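You operate a simulated robot arm through the tools that you are given. There is no shell and no other tool. Be economical: measure what you need, move in short steps, check, and stop when the job is done.

You run a simulated robot arm. Do the job below in one go: nothing can be reset, and whatever is moved stays where it is left.

Task
Push the tester cover shut. Press the blue square button three times. Put the white foam pad on the glass of the light table away on the top of the plywood bench. Close the dry cabinet door. Put the small white frame panel on the brown frame panel. Put the small pink wipe on the glass of the light table. Put the white piston on the top of the vacuum plate. Put the blue piston in the dark green tray. Fetch the black cup and set it on the red tile. Any order will do.

The check looks at the end state, three seconds after you hand in, the way a careful person would. Anything else that was tipped, shoved, dropped, spilled or broken makes it a failure. A push-on lid holds only when it is set on centred and level and pressed home; a screw cap is set on level and turned clockwise until tight.

Robot
A 5-joint arm with a two-finger parallel gripper on a trunk, on a base that drives. Base frame: it is fixed to the floor where the robot stands at the start and does not move with it; the origin is under the middle of the robot, x ahead of it, y to its left, z up. Units: mm, rad, N and s.
It reaches about 1134 mm from its shoulder. Its first joint turns from -2.601 to 2.601 rad. Places, roughly: black cup (6x6x6 cm) [-5500, -8100, 900]; blue piston (5x5x3 cm) [-3900, -5800, 900]; blue square button [-300, 1300, 800]; brown frame panel (32x22x3 cm) [-700, 1800, 400]; dark green tray (29x19x7 cm) [-5000, -8200, 900]; dry cabinet door [-1500, 200, 1100]; glass of the light table (33x24 cm) [-480, 1540, 860]; red tile [-5000, -7750, 750]; small pink wipe (4x4x3 cm) [-1400, -2600, 900]; small white frame panel (17x3x12 cm) [-2100, -300, 900]; tester cover [700, 0, 1000]; top of the plywood bench [-100, -800, 800]; top of the vacuum plate (22x15 cm) [-3460, -3300, 920]; white foam pad (10x6x3 cm) [-400, 1500, 900]; white piston (5x5x3 cm) [-3900, -5800, 900]. Payload 1.57 kg.
Tool frame: the origin (TCP) lies between the finger pads and is the grasp point; the fingertips stand 30 mm ahead of it; z points along the fingers, y is the line along which they close. Largest opening 110 mm; finger width 24, thickness 12; the body of the gripper, 48 by 112 mm, starts 78 mm behind the TCP.
Orientation is that of the tool frame in the base frame, as [roll, pitch, yaw] about the fixed x, y, z axes, in that order (R = Rz(yaw) Ry(pitch) Rx(roll)). With the fingers straight down and closing along the base's y, the tool's x points along the base's -x, its y along +y and its z along -z.

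Tools
- The arm moves only by the tool drive_tool. Its argument "rows" is one flat list of numbers, 7 for each row, row after row: the shift along the tool's x, y, z in mm, then the turn, a rotation vector about the tool's x, y, z in rad, then the finger opening in mm, from 0 to 110. In form: [dx, dy, dz, ax, ay, az, grip, dx, dy, dz, ax, ay, az, grip, ...]. A call has 1 to 8 rows; each row is the pose to reach, as a shift and turn from the pose commanded when the call began, along the tool's axes at that moment. Rows are played at 5 a second. More than 50 mm and 0.15 rad between two rows, or a gripper value outside its range, and nothing of the call is played. Where a pose cannot be reached the arm comes as near as it can. A force on the tool above 40 N (or 10 N above the force at the start of the call, whichever is more), or a blocked arm, ends the call early, and 0.2 s more pass. The fingers move at their own pace (about 72 mm/s each) and stop on an object; they squeeze with about 22 N. The grip force told is the motor's: it shows also when the fingers shut on nothing. Time passes only in rows, and 0.2 s behind the last, so rows that repeat a pose let the fingers close. The reply holds the time, the measured pose of the TCP, the force on the tool along the base axes, the opening and the grip force, in the units named above and with some noise, with the torque about the TCP (base axes, N m) and any sound that the robot's microphone picked up.
- Cameras (640 x 400 px; columns grow to the right, rows downward): "scene" is now at [13, 219.2, 1836.9]; the picture's right is [0.17, -0.99, 0.00], its down [-0.92, -0.16, -0.36] and it looks along [0.36, 0.06, -0.93] (base axes); focal length 214 px, centre (320, 200). "wrist" rides on the gripper at [70, 16, -141] in the tool frame; the picture's right is [-0.23, 0.97, 0.00], its down [-0.85, -0.20, -0.48] and it looks along [-0.47, -0.11, 0.88] (tool axes); focal length 222 px, centre (320, 200). There is no depth. A picture from a camera that has moved, and an enlarged one, comes with that camera's place and axes in the base frame and with its lens.
- snapshot(camera): a new picture of that camera. The clock stands still meanwhile.
- move_column(by): slides the trunk up (or, below 0, down) by that many mm; the arm and the scene camera ride with it, the base frame stays. It gives what a move gives, with no picture.
- steer(legs): drives the robot by 1 to 6 legs, each [ahead, turn to the left] in mm and rad, along the robot's own axes; the way and the turn of a leg run together, so that a leg with both is an arc; at most 1500 mm and 3.142 rad a leg. The arm and the cameras ride along, it lands a little off, and it stops where it bumps. It gives what a move gives.
- turn_head(pan, tilt): turns the head with the scene camera to pan (to the left, within 2.705 rad either way) and tilt (down, from -0.506 to 1.204), counted from straight ahead of the robot. It gives what a move gives.
- zoom(camera, box): a new picture of the part [left, top, right, bottom] of that camera's present view, enlarged. The clock stands still meanwhile.
- hand_in(): hands the job in; it is judged then, once.

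Go step by step. Nothing tells you exact positions but the pictures and the camera data: compare them with the known pose of the tool, close in by small moves and look again before you grip or let go. The budget is 217 turns and 218 pictures, counting those below and the enlarged ones. Unless the task says otherwise, let go and move clear before handing in, and close with one line.

The tools are called after "Emit:" by a JSON object that holds its "fn" and its "kwargs". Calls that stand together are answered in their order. drive_tool: Moves the arm, as the interface text tells. Its arguments: {"type":"object","properties":{"rows":{"type":"array","items":{"type":"number"}}},"required":["rows"]} The other tools are called the same way: move_column (by) slides the trunk up or down; steer (legs) drives the base; turn_head (pan, tilt) turns the head that bears the scene camera; snapshot (camera) takes a picture; zoom (camera, box) takes an enlarged picture of a part of a camera's view; hand_in () hands the job in.

At the start:

```text
clock: 0.0
position: [341.4, 520.2, 1149.6]
tool_rot: [-3.14, -0.001, -3.134]
contact_force: [-0.7, -0.1, 0.2]
torque: [0.04, 0.0, 0.02]
opening: 110.0
grip_force: 0.1
trunk travel left (down, up): [-883.0, 87.0]
robot x, y, heading: [2.7, 36.7, -0.004]
head pan, tilt: [0.168, 1.201]
```

scene: 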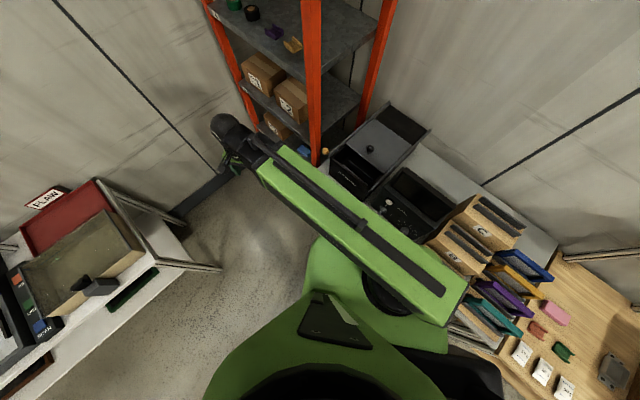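
wrist: 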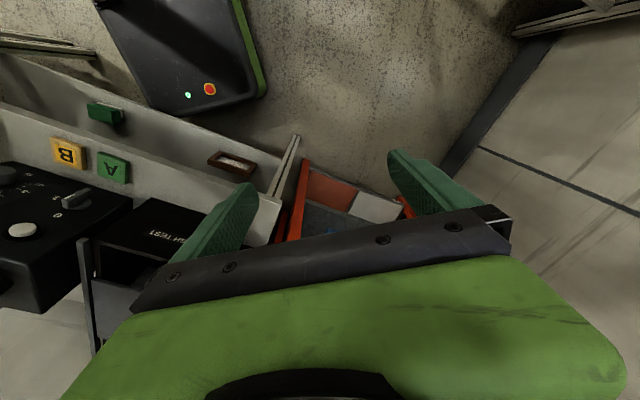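

I see the tester straight ahead, a plywood bench to the right and a light table to the left. I'll survey with the head first.

Emit:
{"fn": "turn_head", "kwargs": {"pan": 0, "tilt": 0.7}}

Emit:
{"fn": "snapshot", "kwargs": {"camera": "scene"}}

Emit:
{"fn": "turn_head", "kwargs": {"pan": 1.5, "tilt": 0.7}}

Emit:
{"fn": "snapshot", "kwargs": {"camera": "scene"}}

Emit:
{"fn": "turn_head", "kwargs": {"pan": 2.7, "tilt": 0.5}}

Emit:
{"fn": "snapshot", "kwargs": {"camera": "scene"}}

Emit:
{"fn": "turn_head", "kwargs": {"pan": -2.4, "tilt": 0.5}}

Emit:
{"fn": "snapshot", "kwargs": {"camera": "scene"}}

Emit:
{"fn": "turn_head", "kwargs": {"pan": -1.3, "tilt": 0.7}}

Emit:
{"fn": "snapshot", "kwargs": {"camera": "scene"}}

```text
clock: 0.9
position: [341.1, 521.6, 1148.8]
tool_rot: [-3.141, -0.001, -3.134]
contact_force: [-0.5, 0.5, -0.6]
torque: [-0.01, 0.0, 0.03]
opening: 110.1
grip_force: 0.0
trunk travel left (down, up): [-883.0, 87.0]
robot x, y, heading: [0.2, 35.7, 0.0]
head pan, tilt: [0.0, 0.7]
```

```text
215 pictures are left
camera scene: at [43.0, 209.3, 1872.9], right [0.0, -1.0, 0.0], down [-0.64, 0.0, -0.76], along [0.76, 0.0, -0.64], focal length 214 px, centre (320, 200)
```

scene: 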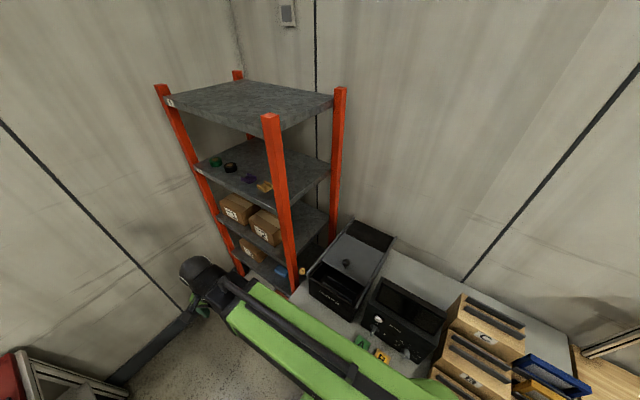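

```text
clock: 2.5
position: [340.6, 519.8, 1149.8]
tool_rot: [-3.142, 0.0, -3.134]
contact_force: [0.3, -0.4, -0.5]
torque: [0.03, 0.0, 0.01]
opening: 110.0
grip_force: 0.1
trunk travel left (down, up): [-883.0, 87.0]
robot x, y, heading: [-0.1, 41.4, 0.0]
head pan, tilt: [1.499, 0.7]
```

```text
214 pictures are left
camera scene: at [-36.0, 294.5, 1872.9], right [1.0, -0.07, 0.0], down [-0.05, -0.64, -0.76], along [0.06, 0.76, -0.64], focal length 214 px, centre (320, 200)
```

scene: 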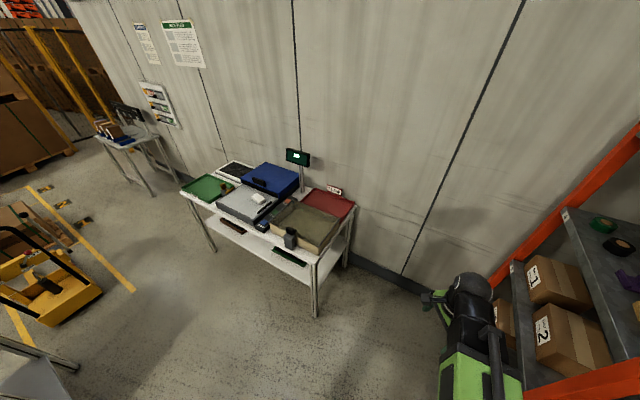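

```text
clock: 3.9
position: [340.2, 520.2, 1149.9]
tool_rot: [3.142, 0.0, -3.133]
contact_force: [0.2, 0.1, -0.7]
torque: [0.01, 0.0, 0.01]
opening: 109.9
grip_force: 0.0
trunk travel left (down, up): [-883.0, 87.0]
robot x, y, heading: [5.5, 35.2, -0.002]
head pan, tilt: [2.7, 0.499]
```

```text
213 pictures are left
camera scene: at [-124.4, 248.8, 1890.6], right [0.43, 0.9, 0.0], down [0.43, -0.2, -0.88], along [-0.79, 0.38, -0.48], focal length 214 px, centre (320, 200)
```

scene: 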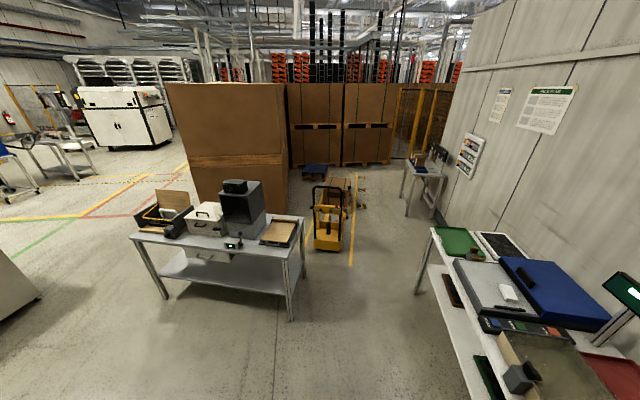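

```text
clock: 7.9
position: [340.8, 521.0, 1149.7]
tool_rot: [3.141, -0.002, -3.134]
contact_force: [-0.3, -0.7, -0.1]
torque: [-0.01, 0.02, 0.02]
opening: 110.1
grip_force: 0.1
trunk travel left (down, up): [-883.0, 87.0]
robot x, y, heading: [-1.5, 40.9, 0.001]
head pan, tilt: [-2.4, 0.499]
```

```text
212 pictures are left
camera scene: at [-109.2, 148.3, 1890.6], right [-0.68, 0.74, 0.0], down [0.35, 0.32, -0.88], along [-0.65, -0.59, -0.48], focal length 214 px, centre (320, 200)
```

scene: 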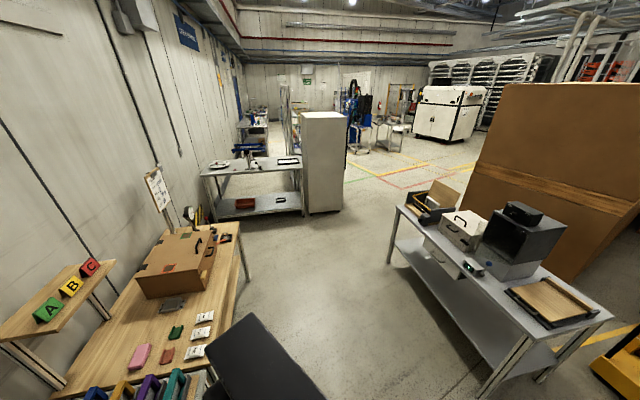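

```text
clock: 9.3
position: [340.9, 520.7, 1149.5]
tool_rot: [3.141, 0.0, -3.135]
contact_force: [0.5, 0.3, -0.3]
torque: [0.01, -0.01, 0.0]
opening: 110.1
grip_force: 0.2
trunk travel left (down, up): [-883.0, 87.0]
robot x, y, heading: [1.1, 37.7, -0.001]
head pan, tilt: [-1.3, 0.7]
```

```text
211 pictures are left
camera scene: at [-19.5, 127.9, 1872.9], right [-0.96, -0.27, 0.0], down [-0.17, 0.62, -0.77], along [0.2, -0.74, -0.64], focal length 214 px, centre (320, 200)
```

scene: 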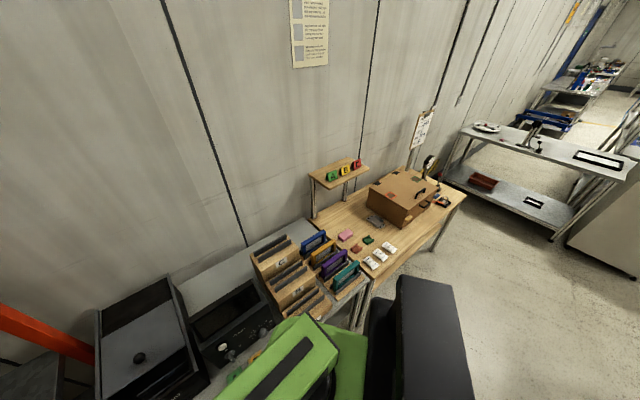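

Emit:
{"fn": "turn_head", "kwargs": {"pan": -0.2, "tilt": 0.9}}

Emit:
{"fn": "zoom", "kwargs": {"camera": "scene", "box": [200, 100, 460, 300]}}

Emit:
{"fn": "snapshot", "kwargs": {"camera": "wrist"}}

```text
clock: 10.6
position: [341.2, 521.1, 1150.1]
tool_rot: [-3.141, 0.001, -3.134]
contact_force: [0.4, 1.0, -0.4]
torque: [0.05, 0.02, -0.01]
opening: 109.9
grip_force: 0.1
trunk travel left (down, up): [-883.0, 87.0]
robot x, y, heading: [1.9, 38.6, 0.001]
head pan, tilt: [-0.201, 0.901]
```

```text
2.00 times, centred on (330, 200) of scene
camera zoom: at [31.9, 194.7, 1856.7], right [-0.2, -0.98, 0.0], down [-0.77, 0.16, -0.62], along [0.61, -0.12, -0.78], focal length 429 px, centre (300, 200)
```

zoom: 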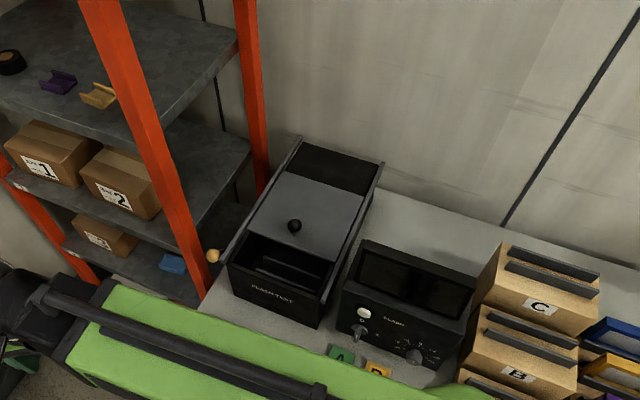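

```text
209 pictures are left
camera wrist: at [270.5, 534.6, 1292.1], right [0.22, 0.98, 0.0], down [0.86, -0.19, 0.48], along [0.47, -0.11, -0.88], focal length 222 px, centre (320, 200)
```

wrist: 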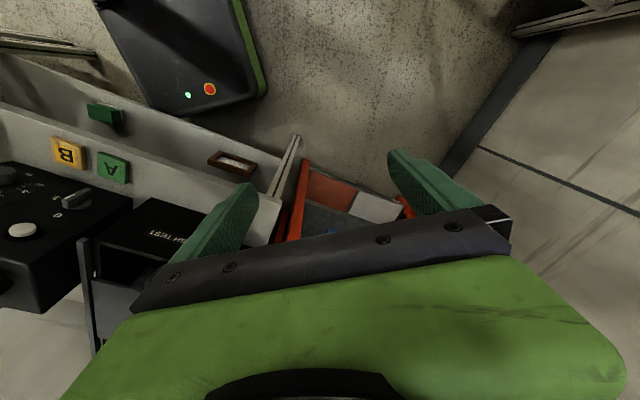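

The cover slides on rails, apparently slid toward the wall. I'll bring the wrist camera over it.

Emit:
{"fn": "drive_tool", "kwargs": {"rows": [-14, -46, -5, 0, 0, 0, 60, -28, -92, -10, 0, 0, 0, 40, -42, -138, -15, 0, 0, 0, 20, -56, -184, -20, 0, 0, 0, 0, -70, -230, -25, 0, 0, 0, 0, -84, -276, -30, 0, 0, 0, 0, -98, -322, -30, 0, 0, 0, 0, -109, -360, -30, 0, 0, 0, 0]}}

Emit:
{"fn": "snapshot", "kwargs": {"camera": "wrist"}}

Emit:
{"fn": "snapshot", "kwargs": {"camera": "scene"}}

```text
clock: 12.4
position: [550.6, 188.6, 1150.6]
tool_rot: [-3.141, -0.004, -3.135]
contact_force: [-0.2, -0.6, -0.5]
torque: [0.02, 0.04, -0.02]
opening: 0.0
grip_force: 21.6
out of reach, approached as far as the arm can: row 1, 2, 3, 4, 5, 6, 7, 8
trunk travel left (down, up): [-883.0, 87.0]
robot x, y, heading: [2.8, 34.9, -0.0]
head pan, tilt: [-0.201, 0.901]
```

```text
208 pictures are left
camera wrist: at [482.6, 203.0, 1292.4], right [0.22, 0.98, 0.0], down [0.86, -0.19, 0.48], along [0.46, -0.11, -0.88], focal length 222 px, centre (320, 200)
```

wrist: 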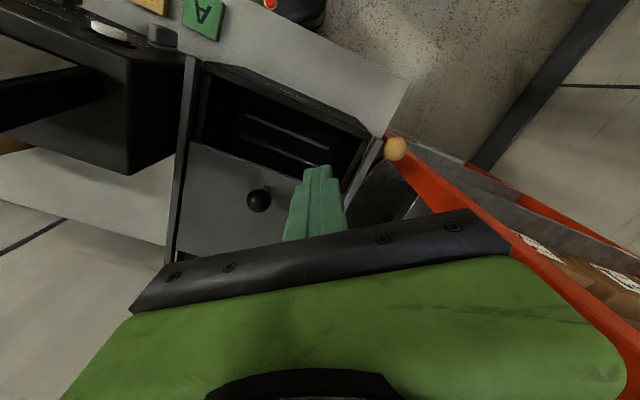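

```text
207 pictures are left
camera scene: at [32.1, 194.0, 1856.8], right [-0.2, -0.98, 0.0], down [-0.77, 0.16, -0.62], along [0.61, -0.12, -0.78], focal length 214 px, centre (320, 200)
```

scene: 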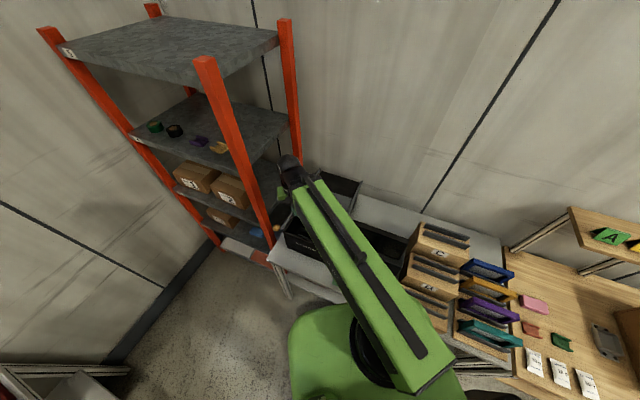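

Emit:
{"fn": "zoom", "kwargs": {"camera": "wrist", "box": [140, 40, 400, 260]}}

Emit:
{"fn": "zoom", "kwargs": {"camera": "scene", "box": [250, 150, 410, 270]}}

```text
1.82 times, centred on (270, 150) of wrist
camera zoom: at [482.6, 203.0, 1292.4], right [0.22, 0.98, 0.0], down [0.86, -0.19, 0.48], along [0.46, -0.11, -0.88], focal length 404 px, centre (411, 291)
```

zoom: 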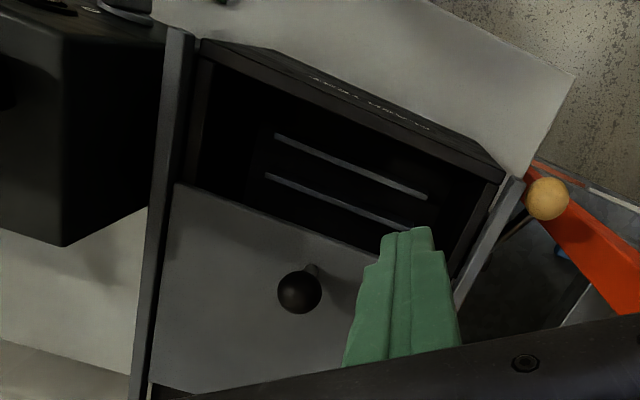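

```text
3.33 times, centred on (330, 210) of scene
camera zoom: at [32.1, 194.0, 1856.8], right [-0.2, -0.98, 0.0], down [-0.77, 0.16, -0.62], along [0.61, -0.12, -0.78], focal length 715 px, centre (287, 167)
```

zoom: 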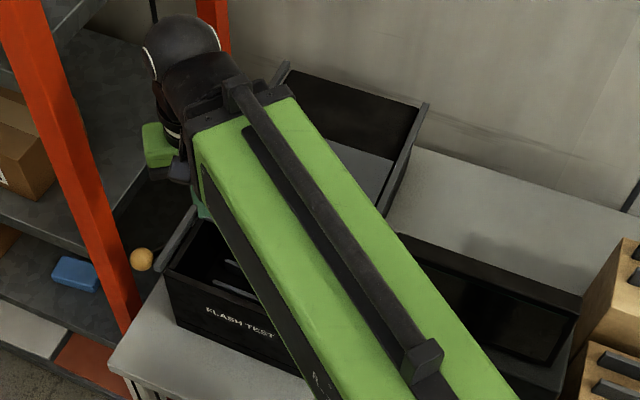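

The cover must slide toward the front about 87 mm; knob at about (592, 99, 1050). I'll back the base a little for room.

Emit:
{"fn": "steer", "kwargs": {"legs": [[-150, 0]]}}

```text
clock: 13.8
position: [398.9, 188.9, 1150.3]
tool_rot: [-3.14, -0.003, -3.135]
contact_force: [-0.2, 0.4, 0.7]
torque: [0.0, -0.05, 0.02]
opening: 0.0
grip_force: 21.6
trunk travel left (down, up): [-883.0, 87.0]
robot x, y, heading: [-148.9, 40.0, 0.0]
head pan, tilt: [-0.201, 0.901]
```

Emit:
{"fn": "drive_tool", "kwargs": {"rows": [-46, -22, 0, 0, 0, 0, 0, -92, -44, 0, 0, 0, 0, 0, -138, -66, 0, 0, 0, 0, 0, -184, -90, 0, 0, 0, 0, 0, -227, -112, 0, 0, 0, 0, 0]}}

Emit:
{"fn": "snapshot", "kwargs": {"camera": "wrist"}}

```text
refused: row 1 steps farther than a row can; nothing moved
```

```text
204 pictures are left
camera wrist: at [329.5, 203.8, 1293.1], right [0.22, 0.98, 0.0], down [0.86, -0.19, 0.48], along [0.46, -0.11, -0.88], focal length 222 px, centre (320, 200)
```

wrist: 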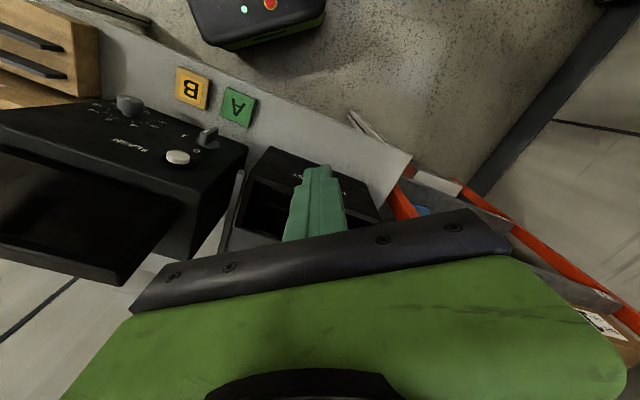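

Emit:
{"fn": "drive_tool", "kwargs": {"rows": [-38, -19, 0, 0, 0, 0, 0, -76, -37, 0, 0, 0, 0, 0, -114, -56, 0, 0, 0, 0, 0, -152, -75, 0, 0, 0, 0, 0, -190, -93, 0, 0, 0, 0, 0, -227, -112, 0, 0, 0, 0, 0]}}

Emit:
{"fn": "snapshot", "kwargs": {"camera": "wrist"}}

```text
clock: 15.2
position: [627.2, 77.3, 1149.0]
tool_rot: [-3.141, -0.004, -3.135]
contact_force: [0.8, -0.9, -0.9]
torque: [0.0, 0.02, -0.02]
opening: 0.1
grip_force: 22.0
trunk travel left (down, up): [-883.0, 87.0]
robot x, y, heading: [-155.8, 38.4, 0.002]
head pan, tilt: [-0.201, 0.901]
```

```text
203 pictures are left
camera wrist: at [558.6, 91.3, 1292.0], right [0.22, 0.98, 0.0], down [0.86, -0.19, 0.47], along [0.46, -0.11, -0.88], focal length 222 px, centre (320, 200)
```

wrist: 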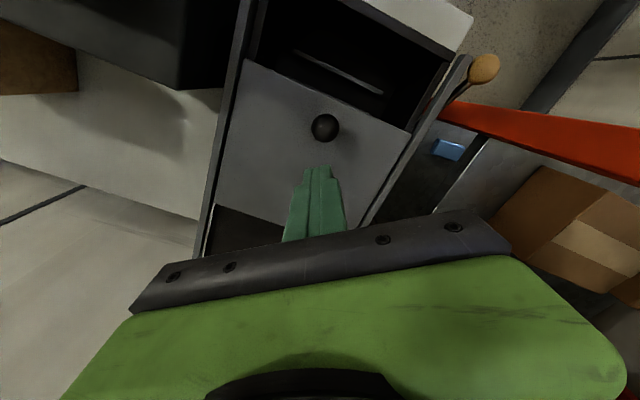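

Emit:
{"fn": "drive_tool", "kwargs": {"rows": [-17, -12, 0, 0, 0, 0, 0, -17, -12, 40, 0, 0, 0, 0, -17, -12, 78, 0, 0, 0, 0]}}

Emit:
{"fn": "snapshot", "kwargs": {"camera": "wrist"}}

```text
clock: 16.0
position: [643.4, 64.1, 1149.9]
tool_rot: [-3.139, -0.002, -3.136]
contact_force: [-0.5, 0.4, -0.1]
torque: [0.0, 0.01, 0.03]
opening: 0.3
grip_force: 21.8
out of reach, approached as far as the arm can: row 2, 3
trunk travel left (down, up): [-883.0, 87.0]
robot x, y, heading: [-147.3, 38.0, -0.0]
head pan, tilt: [-0.201, 0.901]
```

```text
202 pictures are left
camera wrist: at [575.0, 79.7, 1292.2], right [0.22, 0.98, 0.0], down [0.86, -0.19, 0.48], along [0.46, -0.11, -0.88], focal length 222 px, centre (320, 200)
```

wrist: 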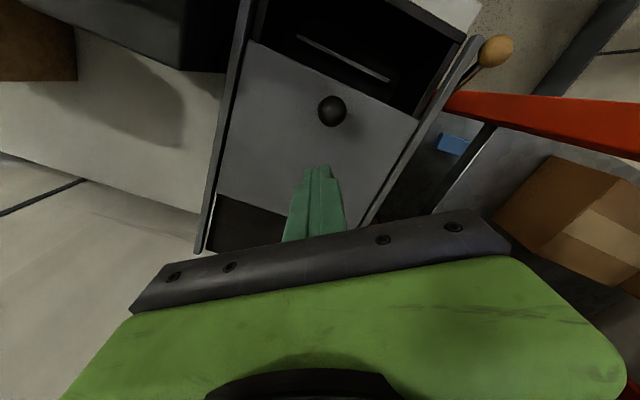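

Emit:
{"fn": "move_column", "kwargs": {"by": -78}}

Emit:
{"fn": "zoom", "kwargs": {"camera": "wrist", "box": [180, 20, 480, 260]}}

Emit:
{"fn": "zoom", "kwargs": {"camera": "scene", "box": [240, 100, 400, 220]}}

```text
clock: 17.1
position: [643.9, 65.8, 1072.5]
tool_rot: [-3.14, -0.003, -3.135]
contact_force: [-0.6, -0.4, -0.3]
torque: [0.0, 0.02, -0.01]
opening: 0.2
grip_force: 21.2
trunk travel left (down, up): [-805.0, 165.0]
robot x, y, heading: [-149.7, 40.1, 0.002]
head pan, tilt: [-0.201, 0.901]
```

```text
1.67 times, centred on (330, 140) of wrist
camera zoom: at [574.6, 79.9, 1214.4], right [0.22, 0.98, 0.0], down [0.86, -0.19, 0.48], along [0.46, -0.11, -0.88], focal length 370 px, centre (303, 300)
```

zoom: 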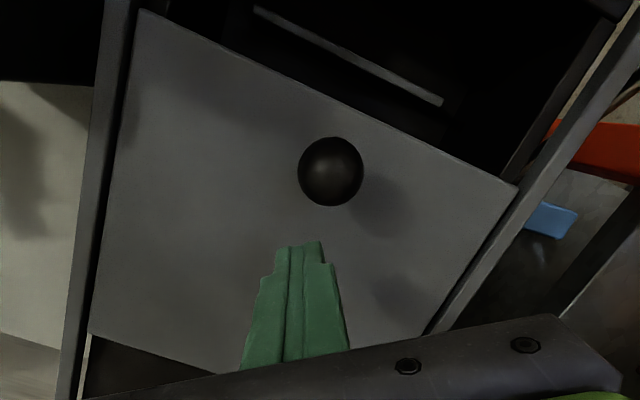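

```text
3.33 times, centred on (320, 160) of scene
camera zoom: at [-119.1, 194.6, 1778.8], right [-0.2, -0.98, 0.0], down [-0.77, 0.16, -0.62], along [0.61, -0.12, -0.78], focal length 715 px, centre (320, 333)
```

zoom: 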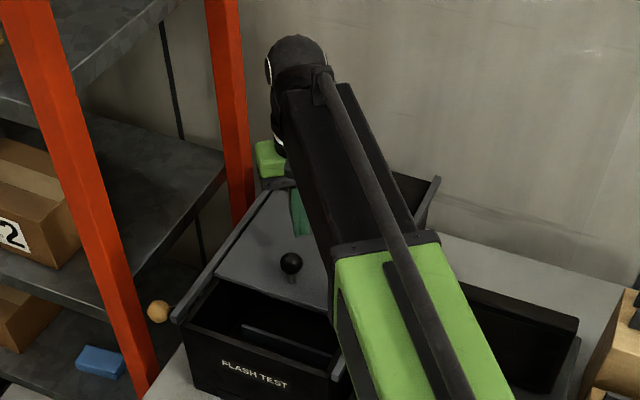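

Emit:
{"fn": "move_column", "kwargs": {"by": -6}}

Emit:
{"fn": "drive_tool", "kwargs": {"rows": [12, 0, 0, 0, 0, 0, 0, 20.5, 5, 0, 0, 0, 0, 0, 29, 10, 0, 0, 0, 0, 0, 37.5, 16, 0, 0, 0, 0, 0, 46, 21, 0, 0, 0, 0, 0]}}

Emit:
{"fn": "snapshot", "kwargs": {"camera": "wrist"}}

```text
clock: 17.7
position: [645.0, 64.8, 1065.6]
tool_rot: [-3.139, -0.004, -3.138]
contact_force: [-0.8, 0.4, 0.4]
torque: [0.01, 0.0, 0.01]
opening: 0.0
grip_force: 21.6
trunk travel left (down, up): [-799.0, 171.0]
robot x, y, heading: [-145.1, 35.4, -0.003]
head pan, tilt: [-0.201, 0.901]
```

```text
clock: 18.9
position: [597.1, 87.2, 1068.0]
tool_rot: [-3.142, -0.003, -3.136]
contact_force: [-0.2, -0.6, -0.1]
torque: [-0.01, 0.07, 0.01]
opening: 0.0
grip_force: 21.7
trunk travel left (down, up): [-799.0, 171.0]
robot x, y, heading: [-147.8, 39.4, -0.005]
head pan, tilt: [-0.201, 0.901]
```

```text
199 pictures are left
camera wrist: at [528.4, 101.0, 1208.4], right [0.22, 0.98, 0.0], down [0.86, -0.19, 0.48], along [0.46, -0.11, -0.88], focal length 222 px, centre (320, 200)
```

wrist: 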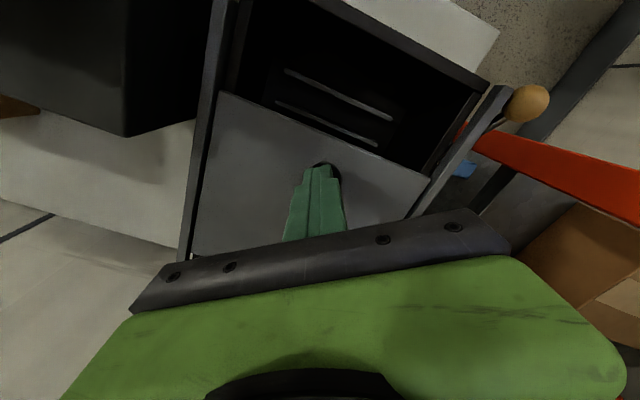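

Emit:
{"fn": "drive_tool", "kwargs": {"rows": [-25, -12, 0, 0, 0, 0, 0, -48, -22, 0, 0, 0, 0, 0]}}

Emit:
{"fn": "move_column", "kwargs": {"by": -12}}

Emit:
{"fn": "drive_tool", "kwargs": {"rows": [12, 0, 0, 0, 0, 0, 0, 20.5, 5, 0, 0, 0, 0, 0, 29, 10, 0, 0, 0, 0, 0, 37.5, 16, 0, 0, 0, 0, 0, 46, 21, 0, 0, 0, 0, 0, 54, 26, 0, 0, 0, 0, 0, 62, 31, 0, 0, 0, 0, 0]}}

Emit:
{"fn": "snapshot", "kwargs": {"camera": "wrist"}}

```text
clock: 19.5
position: [645.7, 65.0, 1064.9]
tool_rot: [-3.14, -0.004, -3.134]
contact_force: [0.0, 0.6, 0.5]
torque: [-0.01, 0.06, 0.0]
opening: 0.0
grip_force: 21.0
trunk travel left (down, up): [-799.0, 171.0]
robot x, y, heading: [-149.7, 41.4, -0.0]
head pan, tilt: [-0.201, 0.901]
```

```text
clock: 20.1
position: [646.3, 64.2, 1054.7]
tool_rot: [-3.14, -0.002, -3.135]
contact_force: [0.4, -0.4, 0.4]
torque: [-0.02, 0.02, 0.0]
opening: 0.0
grip_force: 21.5
trunk travel left (down, up): [-787.0, 183.0]
robot x, y, heading: [-150.2, 41.4, 0.003]
head pan, tilt: [-0.201, 0.901]
```

```text
clock: 21.7
position: [584.1, 94.4, 1054.1]
tool_rot: [-3.139, -0.003, -3.135]
contact_force: [-0.5, -0.7, 0.7]
torque: [0.01, 0.05, -0.01]
opening: 0.0
grip_force: 20.9
trunk travel left (down, up): [-787.0, 183.0]
robot x, y, heading: [-151.1, 34.9, -0.002]
head pan, tilt: [-0.201, 0.901]
```

```text
198 pictures are left
camera wrist: at [513.7, 109.4, 1196.5], right [0.22, 0.98, 0.0], down [0.86, -0.19, 0.48], along [0.46, -0.11, -0.88], focal length 222 px, centre (320, 200)
```

wrist: 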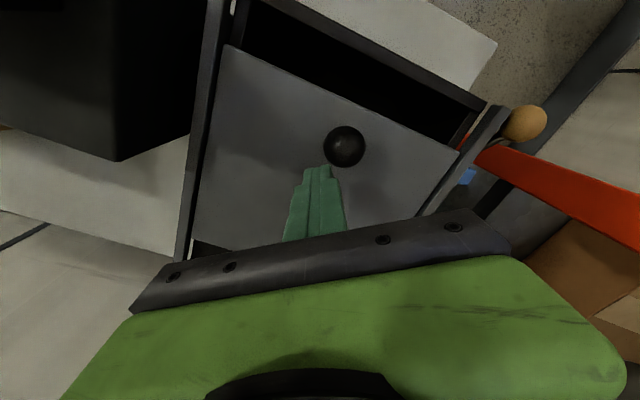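

Emit:
{"fn": "drive_tool", "kwargs": {"rows": [4, 9, 0, 0, 0, 0, 0, 12, 15, 0, 0, 0, 0, 0, 20, 20, 0, 0, 0, 0, 0, 29, 26, 0, 0, 0, 0, 0, 37, 31, 0, 0, 0, 0, 0, 44, 35, 0, 0, 0, 0, 0, 50, 39, 0, 0, 0, 0, 0, 56, 43, 0, 0, 0, 0, 0]}}

Emit:
{"fn": "snapshot", "kwargs": {"camera": "wrist"}}

```text
clock: 23.1
position: [544.0, 128.5, 1054.7]
tool_rot: [-3.135, 0.012, -3.141]
contact_force: [9.9, -7.5, 5.4]
torque: [-0.18, -0.21, -0.01]
opening: 0.2
grip_force: 21.3
trunk travel left (down, up): [-787.0, 183.0]
robot x, y, heading: [-149.3, 38.4, -0.003]
head pan, tilt: [-0.201, 0.901]
stopped in row 7: the force on the tool passed its limit at 48 N (the readings are from after the stop); the commanded pose is now the measured one
```

```text
197 pictures are left
camera wrist: at [473.4, 143.0, 1195.0], right [0.22, 0.97, 0.0], down [0.85, -0.19, 0.49], along [0.48, -0.11, -0.87], focal length 222 px, centre (320, 200)
```

wrist: 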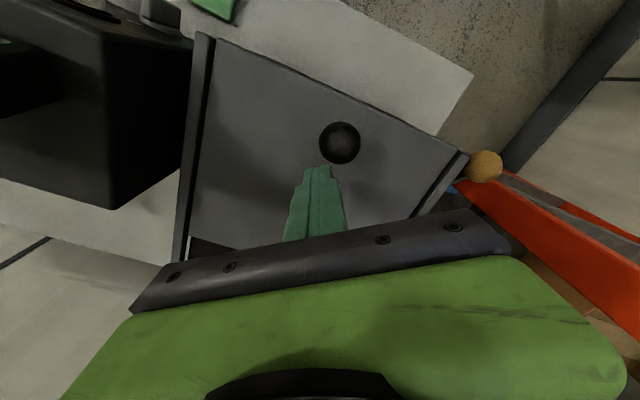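

The cover has reached its stop. Backing off and lifting.

Emit:
{"fn": "drive_tool", "kwargs": {"rows": [-17, -11, 0, 0, 0, 0, 0, -34, -22, 0, 0, 0, 0, 0]}}

Emit:
{"fn": "move_column", "kwargs": {"by": 170}}

Emit:
{"fn": "turn_head", "kwargs": {"pan": -0.1, "tilt": 0.8}}

Emit:
{"fn": "snapshot", "kwargs": {"camera": "wrist"}}

Emit:
{"fn": "snapshot", "kwargs": {"camera": "scene"}}

```text
clock: 23.7
position: [578.1, 107.6, 1053.6]
tool_rot: [-3.137, 0.007, -3.137]
contact_force: [-0.1, -0.6, 0.9]
torque: [0.02, 0.01, 0.04]
opening: 0.2
grip_force: 20.9
trunk travel left (down, up): [-787.0, 183.0]
robot x, y, heading: [-149.1, 39.4, 0.001]
head pan, tilt: [-0.201, 0.901]
```

```text
clock: 25.6
position: [577.4, 108.0, 1223.1]
tool_rot: [-3.137, 0.007, -3.138]
contact_force: [-0.1, -1.0, 0.2]
torque: [0.02, 0.01, 0.01]
opening: 0.1
grip_force: 21.0
trunk travel left (down, up): [-957.0, 13.0]
robot x, y, heading: [-150.3, 40.5, 0.001]
head pan, tilt: [-0.201, 0.901]
```

```text
clock: 26.3
position: [577.1, 107.6, 1222.8]
tool_rot: [-3.139, 0.007, -3.136]
contact_force: [0.7, 0.3, 0.2]
torque: [0.0, 0.01, 0.01]
opening: 0.1
grip_force: 20.9
trunk travel left (down, up): [-957.0, 13.0]
robot x, y, heading: [-149.5, 37.5, -0.007]
head pan, tilt: [-0.099, 0.799]
```

```text
196 pictures are left
camera wrist: at [506.4, 122.4, 1365.5], right [0.22, 0.97, 0.0], down [0.85, -0.19, 0.49], along [0.47, -0.11, -0.87], focal length 222 px, centre (320, 200)
```

wrist: 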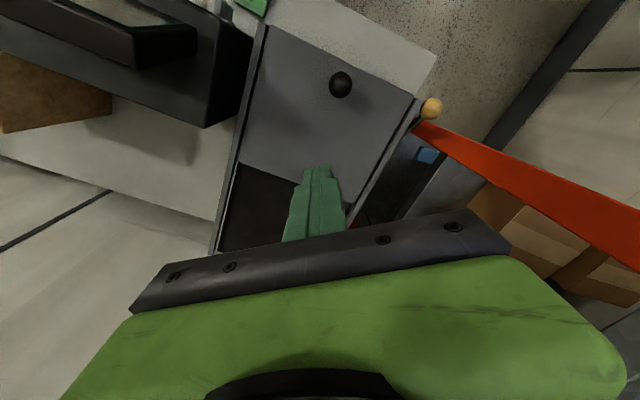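

```text
195 pictures are left
camera scene: at [-112.8, 201.7, 1938.6], right [-0.1, -0.99, 0.0], down [-0.71, 0.07, -0.7], along [0.69, -0.07, -0.72], focal length 214 px, centre (320, 200)
```

scene: 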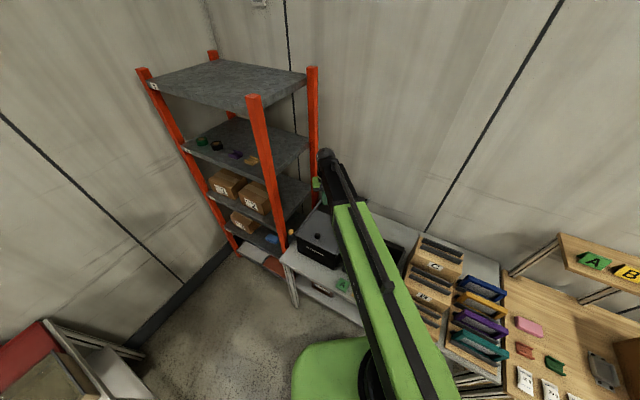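

Cover is shut. Now look at the light table in detail.

Emit:
{"fn": "turn_head", "kwargs": {"pan": 1.6, "tilt": 0.75}}

Emit:
{"fn": "zoom", "kwargs": {"camera": "scene", "box": [160, 120, 400, 300]}}

```text
clock: 28.0
position: [577.6, 108.0, 1223.9]
tool_rot: [-3.138, 0.008, -3.137]
contact_force: [0.4, -0.6, -0.7]
torque: [0.01, 0.02, -0.01]
opening: 0.1
grip_force: 20.8
trunk travel left (down, up): [-957.0, 13.0]
robot x, y, heading: [-148.9, 38.4, -0.001]
head pan, tilt: [1.6, 0.75]
```

```text
2.22 times, centred on (280, 210) of scene
camera zoom: at [-195.4, 292.6, 1942.6], right [1.0, 0.03, 0.0], down [0.02, -0.68, -0.73], along [-0.02, 0.73, -0.68], focal length 477 px, centre (409, 178)
```

zoom: 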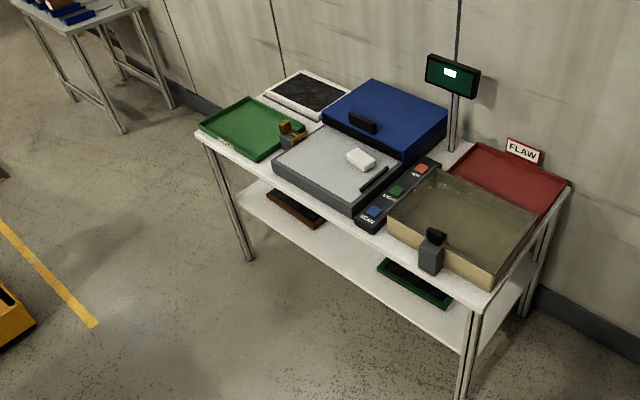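

Emit:
{"fn": "steer", "kwargs": {"legs": [[-350, 0], [0, 1.838]]}}

Emit:
{"fn": "turn_head", "kwargs": {"pan": -0.4, "tilt": 0.8}}

Emit:
{"fn": "snapshot", "kwargs": {"camera": "scene"}}

```text
clock: 34.7
position: [-753.1, 723.1, 1223.8]
tool_rot: [-3.142, 0.006, -1.307]
contact_force: [0.2, 0.3, -0.8]
torque: [-0.01, 0.07, -0.01]
opening: 0.0
grip_force: 21.3
trunk travel left (down, up): [-957.0, 13.0]
robot x, y, heading: [-536.9, 29.5, 1.827]
head pan, tilt: [1.6, 0.75]
```

```text
clock: 36.6
position: [-754.3, 722.0, 1224.7]
tool_rot: [-3.137, 0.007, -1.305]
contact_force: [-0.2, -0.5, 0.3]
torque: [0.04, 0.03, 0.01]
opening: 0.0
grip_force: 20.9
trunk travel left (down, up): [-957.0, 13.0]
robot x, y, heading: [-541.4, 25.4, 1.827]
head pan, tilt: [-0.4, 0.799]
```

```text
193 pictures are left
camera scene: at [-676.5, 22.3, 1938.6], right [0.99, -0.14, 0.0], down [-0.1, -0.71, -0.7], along [0.1, 0.69, -0.72], focal length 214 px, centre (320, 200)
```

scene: 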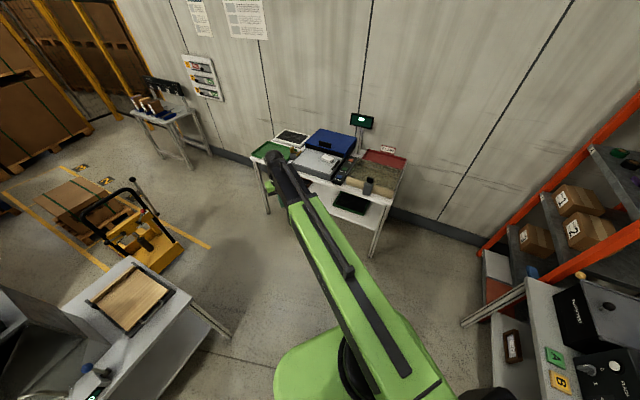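

Emit:
{"fn": "steer", "kwargs": {"legs": [[688, -0.1], [0, -0.72]]}}

Emit:
{"fn": "turn_head", "kwargs": {"pan": 0, "tilt": 1.0}}

Emit:
{"fn": "snapshot", "kwargs": {"camera": "scene"}}

Emit:
{"fn": "snapshot", "kwargs": {"camera": "wrist"}}

```text
clock: 42.3
position: [-320.6, 1324.6, 1224.5]
tool_rot: [-3.135, 0.009, -2.127]
contact_force: [-1.0, -0.3, -0.2]
torque: [-0.03, -0.1, 0.02]
opening: 0.0
grip_force: 21.7
trunk travel left (down, up): [-957.0, 13.0]
robot x, y, heading: [-663.6, 684.8, 1.012]
head pan, tilt: [-0.4, 0.799]
```

```text
clock: 43.2
position: [-317.6, 1323.3, 1222.8]
tool_rot: [-3.138, 0.007, -2.129]
contact_force: [0.3, -0.5, -0.6]
torque: [0.03, -0.03, 0.0]
opening: 0.0
grip_force: 21.7
trunk travel left (down, up): [-957.0, 13.0]
robot x, y, heading: [-665.0, 685.2, 1.013]
head pan, tilt: [0.0, 1.0]
```

```text
192 pictures are left
camera scene: at [-795.0, 797.2, 1923.5], right [0.85, -0.53, 0.0], down [-0.45, -0.71, -0.54], along [0.29, 0.46, -0.84], focal length 214 px, centre (320, 200)
```

scene: 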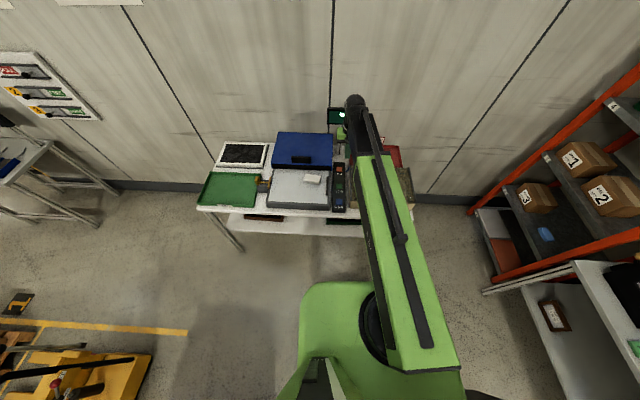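

```text
191 pictures are left
camera wrist: at [-368.9, 1271.7, 1365.6], right [-0.71, 0.71, 0.0], down [0.62, 0.62, 0.49], along [0.35, 0.34, -0.87], focal length 222 px, centre (320, 200)
```

wrist: 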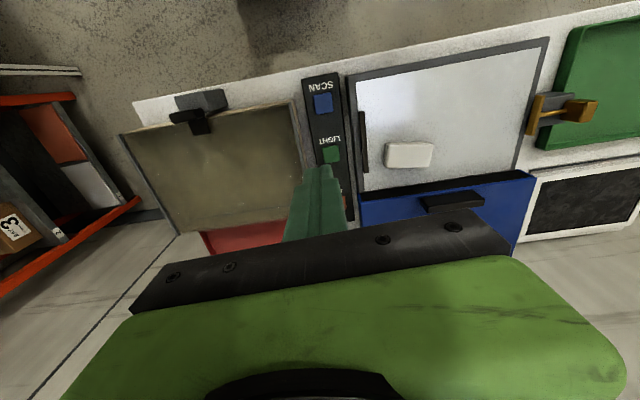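

Emit:
{"fn": "drive_tool", "kwargs": {"rows": [19, 8, 0, 0, 0, 0, 0]}}

Emit:
{"fn": "move_column", "kwargs": {"by": -250}}

Emit:
{"fn": "snapshot", "kwargs": {"camera": "wrist"}}

```text
clock: 43.6
position: [-334.4, 1312.5, 1225.1]
tool_rot: [-3.139, 0.009, -2.127]
contact_force: [-0.3, -0.2, 1.1]
torque: [0.03, 0.02, -0.03]
opening: 0.2
grip_force: 21.5
trunk travel left (down, up): [-957.0, 13.0]
robot x, y, heading: [-663.2, 686.1, 1.016]
head pan, tilt: [0.0, 1.0]
```

```text
clock: 46.2
position: [-333.7, 1312.8, 974.4]
tool_rot: [-3.138, 0.007, -2.127]
contact_force: [-0.8, -0.2, 0.8]
torque: [-0.02, 0.02, -0.02]
opening: 0.0
grip_force: 20.9
trunk travel left (down, up): [-707.0, 263.0]
robot x, y, heading: [-666.4, 681.2, 1.014]
head pan, tilt: [0.0, 1.0]
```

```text
190 pictures are left
camera wrist: at [-385.4, 1260.0, 1115.6], right [-0.71, 0.71, 0.0], down [0.62, 0.62, 0.49], along [0.35, 0.34, -0.87], focal length 222 px, centre (320, 200)
```

wrist: 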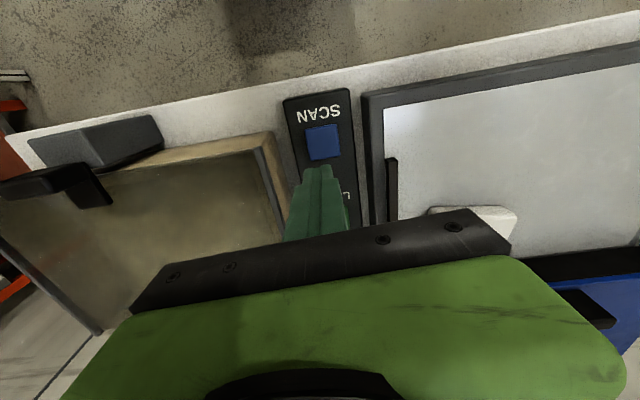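

Emit:
{"fn": "move_column", "kwargs": {"by": -90}}

Emit:
{"fn": "snapshot", "kwargs": {"camera": "wrist"}}

```text
clock: 47.4
position: [-333.0, 1312.9, 883.8]
tool_rot: [-3.138, 0.007, -2.126]
contact_force: [-0.5, -0.5, 0.4]
torque: [0.0, -0.01, -0.01]
opening: 0.0
grip_force: 21.8
trunk travel left (down, up): [-617.0, 353.0]
robot x, y, heading: [-669.3, 683.6, 1.01]
head pan, tilt: [0.0, 1.0]
```

```text
189 pictures are left
camera wrist: at [-385.3, 1259.9, 1025.6], right [-0.71, 0.71, 0.0], down [0.62, 0.62, 0.49], along [0.35, 0.34, -0.87], focal length 222 px, centre (320, 200)
```

wrist: 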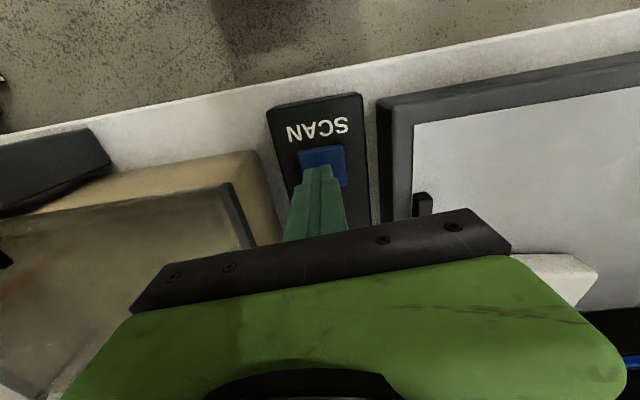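

Emit:
{"fn": "drive_tool", "kwargs": {"rows": [0, 0, -40, 0, 0, 0, 0, 0, 0, -80, 0, 0, 0, 0]}}

Emit:
{"fn": "move_column", "kwargs": {"by": -90}}

```text
clock: 48.0
position: [-332.8, 1313.2, 883.8]
tool_rot: [-3.139, 0.006, -2.129]
contact_force: [-0.9, -0.2, -0.4]
torque: [-0.01, 0.0, 0.02]
opening: 0.1
grip_force: 21.6
out of reach, approached as far as the arm can: row 1, 2
trunk travel left (down, up): [-617.0, 353.0]
robot x, y, heading: [-663.7, 686.7, 1.008]
head pan, tilt: [0.0, 1.0]
```

```text
clock: 48.6
position: [-334.6, 1310.8, 864.7]
tool_rot: [-3.138, 0.018, -2.128]
contact_force: [-8.1, -13.7, 61.1]
torque: [-0.98, 0.65, -0.06]
opening: 0.0
grip_force: 21.2
trunk travel left (down, up): [-594.0, 376.0]
robot x, y, heading: [-665.3, 681.2, 1.013]
head pan, tilt: [0.0, 1.0]
heard: click
stopped: the force on the tool passed its limit at 61 N (the readings are from after the stop); the commanded pose is now the measured one
```

The first press clicked. The arm's height comes only from the trunk, so I'll press twice more with trunk strokes.

Emit:
{"fn": "move_column", "kwargs": {"by": 25}}

Emit:
{"fn": "move_column", "kwargs": {"by": -22}}

```text
clock: 49.3
position: [-332.1, 1316.4, 885.3]
tool_rot: [-3.139, 0.021, -2.128]
contact_force: [-0.3, -0.3, 0.4]
torque: [0.0, 0.0, -0.01]
opening: 0.0
grip_force: 22.0
trunk travel left (down, up): [-619.0, 351.0]
robot x, y, heading: [-663.1, 684.8, 1.01]
head pan, tilt: [0.0, 1.0]
```

```text
clock: 49.9
position: [-330.8, 1317.0, 865.8]
tool_rot: [-3.137, 0.025, -2.124]
contact_force: [-0.3, 1.4, 36.1]
torque: [-0.33, 0.18, -0.04]
opening: 0.1
grip_force: 20.7
trunk travel left (down, up): [-597.0, 373.0]
robot x, y, heading: [-665.7, 684.5, 1.014]
head pan, tilt: [0.0, 1.0]
heard: click
stopped: the force on the tool passed its limit at 47 N (the readings are from after the stop); the commanded pose is now the measured one
```

Emit:
{"fn": "move_column", "kwargs": {"by": 24}}

Emit:
{"fn": "move_column", "kwargs": {"by": -22}}

Emit:
{"fn": "move_column", "kwargs": {"by": 120}}

Emit:
{"fn": "snapshot", "kwargs": {"camera": "wrist"}}

```text
clock: 50.6
position: [-330.9, 1318.2, 888.1]
tool_rot: [-3.139, 0.024, -2.128]
contact_force: [0.1, -0.4, 0.4]
torque: [0.04, 0.01, -0.02]
opening: 0.0
grip_force: 21.6
trunk travel left (down, up): [-621.0, 349.0]
robot x, y, heading: [-667.0, 686.9, 1.014]
head pan, tilt: [0.0, 1.0]
```

```text
clock: 51.3
position: [-330.3, 1318.9, 866.4]
tool_rot: [-3.139, 0.026, -2.128]
contact_force: [4.9, 8.4, 21.5]
torque: [0.0, 0.02, 0.01]
opening: 0.0
grip_force: 21.6
trunk travel left (down, up): [-599.0, 371.0]
robot x, y, heading: [-663.7, 683.6, 1.007]
head pan, tilt: [0.0, 1.0]
heard: click
```

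```text
clock: 52.8
position: [-331.3, 1317.0, 986.0]
tool_rot: [-3.138, 0.024, -2.128]
contact_force: [-0.7, 0.5, 0.7]
torque: [-0.01, -0.01, 0.01]
opening: 0.1
grip_force: 21.5
trunk travel left (down, up): [-719.0, 251.0]
robot x, y, heading: [-663.8, 682.9, 1.014]
head pan, tilt: [0.0, 1.0]
```

```text
188 pictures are left
camera wrist: at [-383.6, 1263.1, 1126.6], right [-0.71, 0.71, 0.0], down [0.61, 0.61, 0.5], along [0.35, 0.35, -0.87], focal length 222 px, centre (320, 200)
```

wrist: 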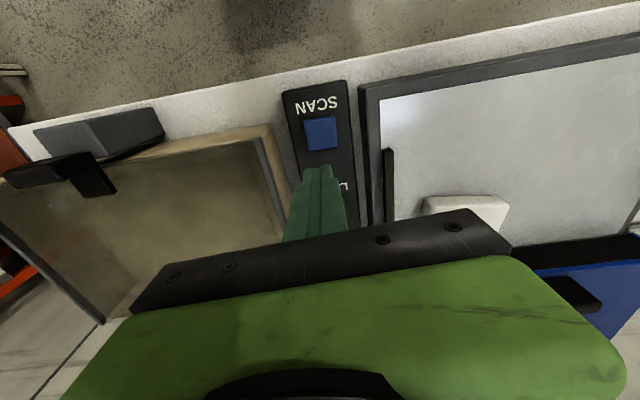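

Three clicks. Now over to the foam pad, at about (-399, 1519).

Emit:
{"fn": "drive_tool", "kwargs": {"rows": [-27, 33, 0, 0, 0.024, 0, 20, -54, 66, 0, 0, 0.024, 0, 50, -81, 99, 0, 0, 0.024, 0, 80, -108, 132, 0, 0, 0.024, 0, 100, -135, 165, 0, 0, 0.024, 0, 100]}}

Emit:
{"fn": "snapshot", "kwargs": {"camera": "wrist"}}

```text
clock: 54.0
position: [-399.8, 1521.2, 986.3]
tool_rot: [-3.137, -0.001, -2.13]
contact_force: [-0.1, 0.2, -0.4]
torque: [0.01, -0.01, 0.0]
opening: 99.9
grip_force: 0.1
trunk travel left (down, up): [-719.0, 251.0]
robot x, y, heading: [-664.6, 677.9, 1.012]
head pan, tilt: [0.0, 1.0]
```

```text
187 pictures are left
camera wrist: at [-450.5, 1468.5, 1128.0], right [-0.71, 0.71, 0.0], down [0.62, 0.62, 0.48], along [0.34, 0.34, -0.88], focal length 222 px, centre (320, 200)
```

wrist: 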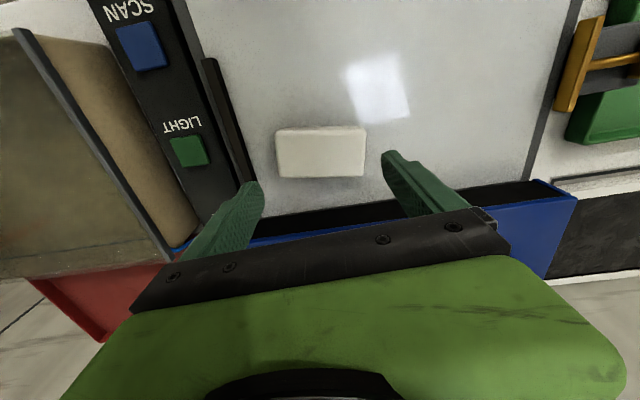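

Emit:
{"fn": "drive_tool", "kwargs": {"rows": [0, 0, 0, 0, 0, -0.15, 100, 0, 0, 0, 0, 0, -0.3, 100, 0, 0, 0, 0, 0, -0.45, 100, 0, 0, 0, 0, 0, -0.6, 100, 0, 0, 0, 0, 0, -0.75, 100, 0, 0, 0, 0, 0, -0.9, 100, 0, 0, 0, 0, 0, -1.05, 100, 0, 0, 0, 0, 0, -1.2, 100]}}

Emit:
{"fn": "drive_tool", "kwargs": {"rows": [0, 0, 0, 0, 0, -0.15, 100]}}

Emit:
{"fn": "snapshot", "kwargs": {"camera": "wrist"}}

```text
clock: 55.8
position: [-399.3, 1519.8, 985.1]
tool_rot: [3.141, -0.004, -0.926]
contact_force: [-0.1, 0.0, -0.9]
torque: [0.01, -0.01, -0.01]
opening: 99.7
grip_force: 0.1
trunk travel left (down, up): [-719.0, 251.0]
robot x, y, heading: [-665.6, 681.8, 1.013]
head pan, tilt: [0.0, 1.0]
```

```text
clock: 56.2
position: [-398.3, 1519.4, 985.7]
tool_rot: [3.141, -0.004, -0.776]
contact_force: [0.4, 0.8, 0.4]
torque: [0.01, -0.03, -0.02]
opening: 100.1
grip_force: 0.1
trunk travel left (down, up): [-719.0, 251.0]
robot x, y, heading: [-668.0, 684.0, 1.01]
head pan, tilt: [0.0, 1.0]
```

```text
186 pictures are left
camera wrist: at [-361.2, 1458.0, 1128.5], right [-0.84, -0.54, 0.0], down [-0.47, 0.74, 0.48], along [-0.25, 0.4, -0.88], focal length 222 px, centre (320, 200)
```

wrist: 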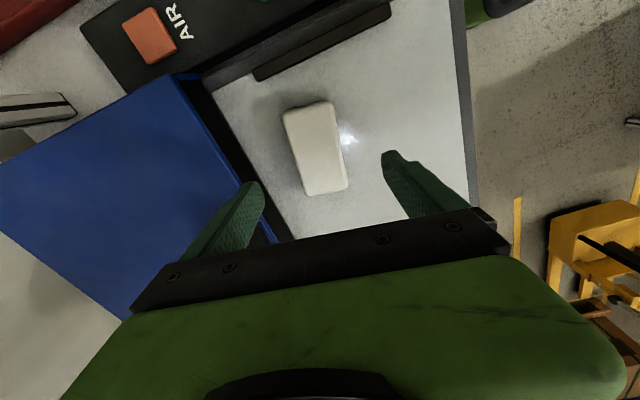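

Emit:
{"fn": "drive_tool", "kwargs": {"rows": [0, 0, 0, 0, 0, 0, 84]}}

Emit:
{"fn": "move_column", "kwargs": {"by": -70}}

Emit:
{"fn": "snapshot", "kwargs": {"camera": "wrist"}}

```text
clock: 56.6
position: [-398.3, 1519.8, 986.5]
tool_rot: [3.141, -0.003, -0.779]
contact_force: [-0.9, 0.0, 0.6]
torque: [0.01, 0.0, 0.01]
opening: 84.0
grip_force: 0.0
trunk travel left (down, up): [-719.0, 251.0]
robot x, y, heading: [-665.4, 683.1, 1.009]
head pan, tilt: [0.0, 1.0]
```

```text
clock: 57.7
position: [-399.0, 1520.6, 916.4]
tool_rot: [3.141, -0.004, -0.779]
contact_force: [0.3, 0.0, 0.9]
torque: [0.01, 0.01, -0.04]
opening: 83.8
grip_force: 0.1
trunk travel left (down, up): [-649.0, 321.0]
robot x, y, heading: [-663.5, 685.9, 1.01]
head pan, tilt: [0.0, 1.0]
```

```text
185 pictures are left
camera wrist: at [-361.3, 1457.9, 1058.6], right [-0.85, -0.53, 0.0], down [-0.47, 0.74, 0.48], along [-0.25, 0.4, -0.88], focal length 222 px, centre (320, 200)
```

wrist: 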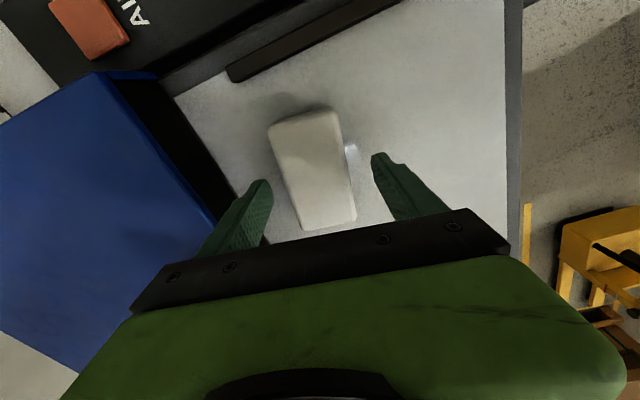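

Emit:
{"fn": "move_column", "kwargs": {"by": -18}}

Emit:
{"fn": "zoom", "kwargs": {"camera": "wrist", "box": [180, 80, 460, 260]}}

```text
clock: 58.3
position: [-399.1, 1519.8, 897.8]
tool_rot: [-3.141, -0.002, -0.778]
contact_force: [0.4, 0.5, 0.2]
torque: [0.02, 0.01, 0.02]
opening: 83.8
grip_force: 0.0
trunk travel left (down, up): [-631.0, 339.0]
robot x, y, heading: [-667.0, 682.4, 1.009]
head pan, tilt: [0.0, 1.0]
```

```text
2.22 times, centred on (320, 170) of wrist
camera zoom: at [-361.3, 1457.9, 1040.5], right [-0.85, -0.53, 0.0], down [-0.47, 0.74, 0.48], along [-0.25, 0.4, -0.88], focal length 494 px, centre (320, 267)
```

zoom: 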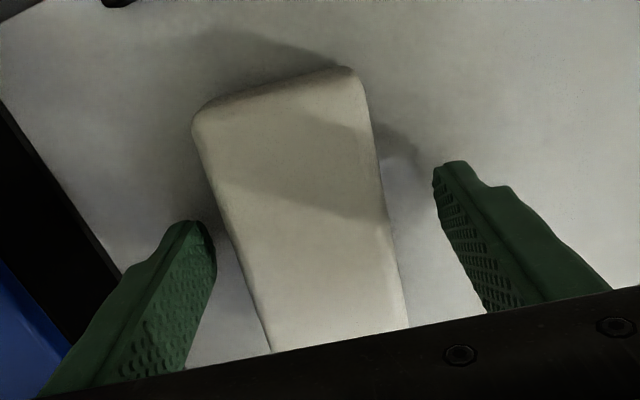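

Emit:
{"fn": "move_column", "kwargs": {"by": -6}}

Emit:
{"fn": "drive_tool", "kwargs": {"rows": [0, 0, 0, 0, 0, 0, 60, 0, 0, 0, 0, 0, 0, 40, 0, 0, 0, 0, 0, 0, 40]}}

Emit:
{"fn": "snapshot", "kwargs": {"camera": "wrist"}}

```text
clock: 58.9
position: [-398.3, 1519.6, 891.8]
tool_rot: [-3.14, -0.005, -0.779]
contact_force: [1.7, -0.4, -0.1]
torque: [-0.05, -0.01, -0.01]
opening: 83.8
grip_force: 0.1
trunk travel left (down, up): [-625.0, 345.0]
robot x, y, heading: [-665.1, 680.6, 1.011]
head pan, tilt: [0.0, 1.0]
```

```text
clock: 59.7
position: [-399.3, 1520.0, 891.9]
tool_rot: [-3.141, -0.003, -0.778]
contact_force: [-0.3, 0.5, 0.3]
torque: [0.03, 0.0, -0.02]
opening: 53.5
grip_force: 21.8
trunk travel left (down, up): [-625.0, 345.0]
robot x, y, heading: [-663.2, 685.2, 1.012]
head pan, tilt: [0.0, 1.0]
```

```text
183 pictures are left
camera wrist: at [-361.3, 1457.9, 1034.5], right [-0.85, -0.53, 0.0], down [-0.47, 0.74, 0.48], along [-0.25, 0.4, -0.88], focal length 222 px, centre (320, 200)
```

wrist: 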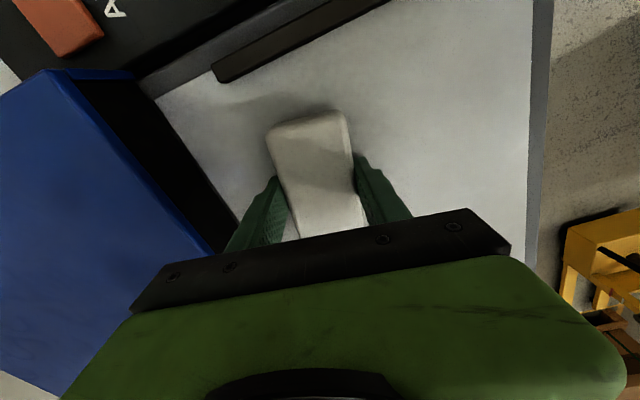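

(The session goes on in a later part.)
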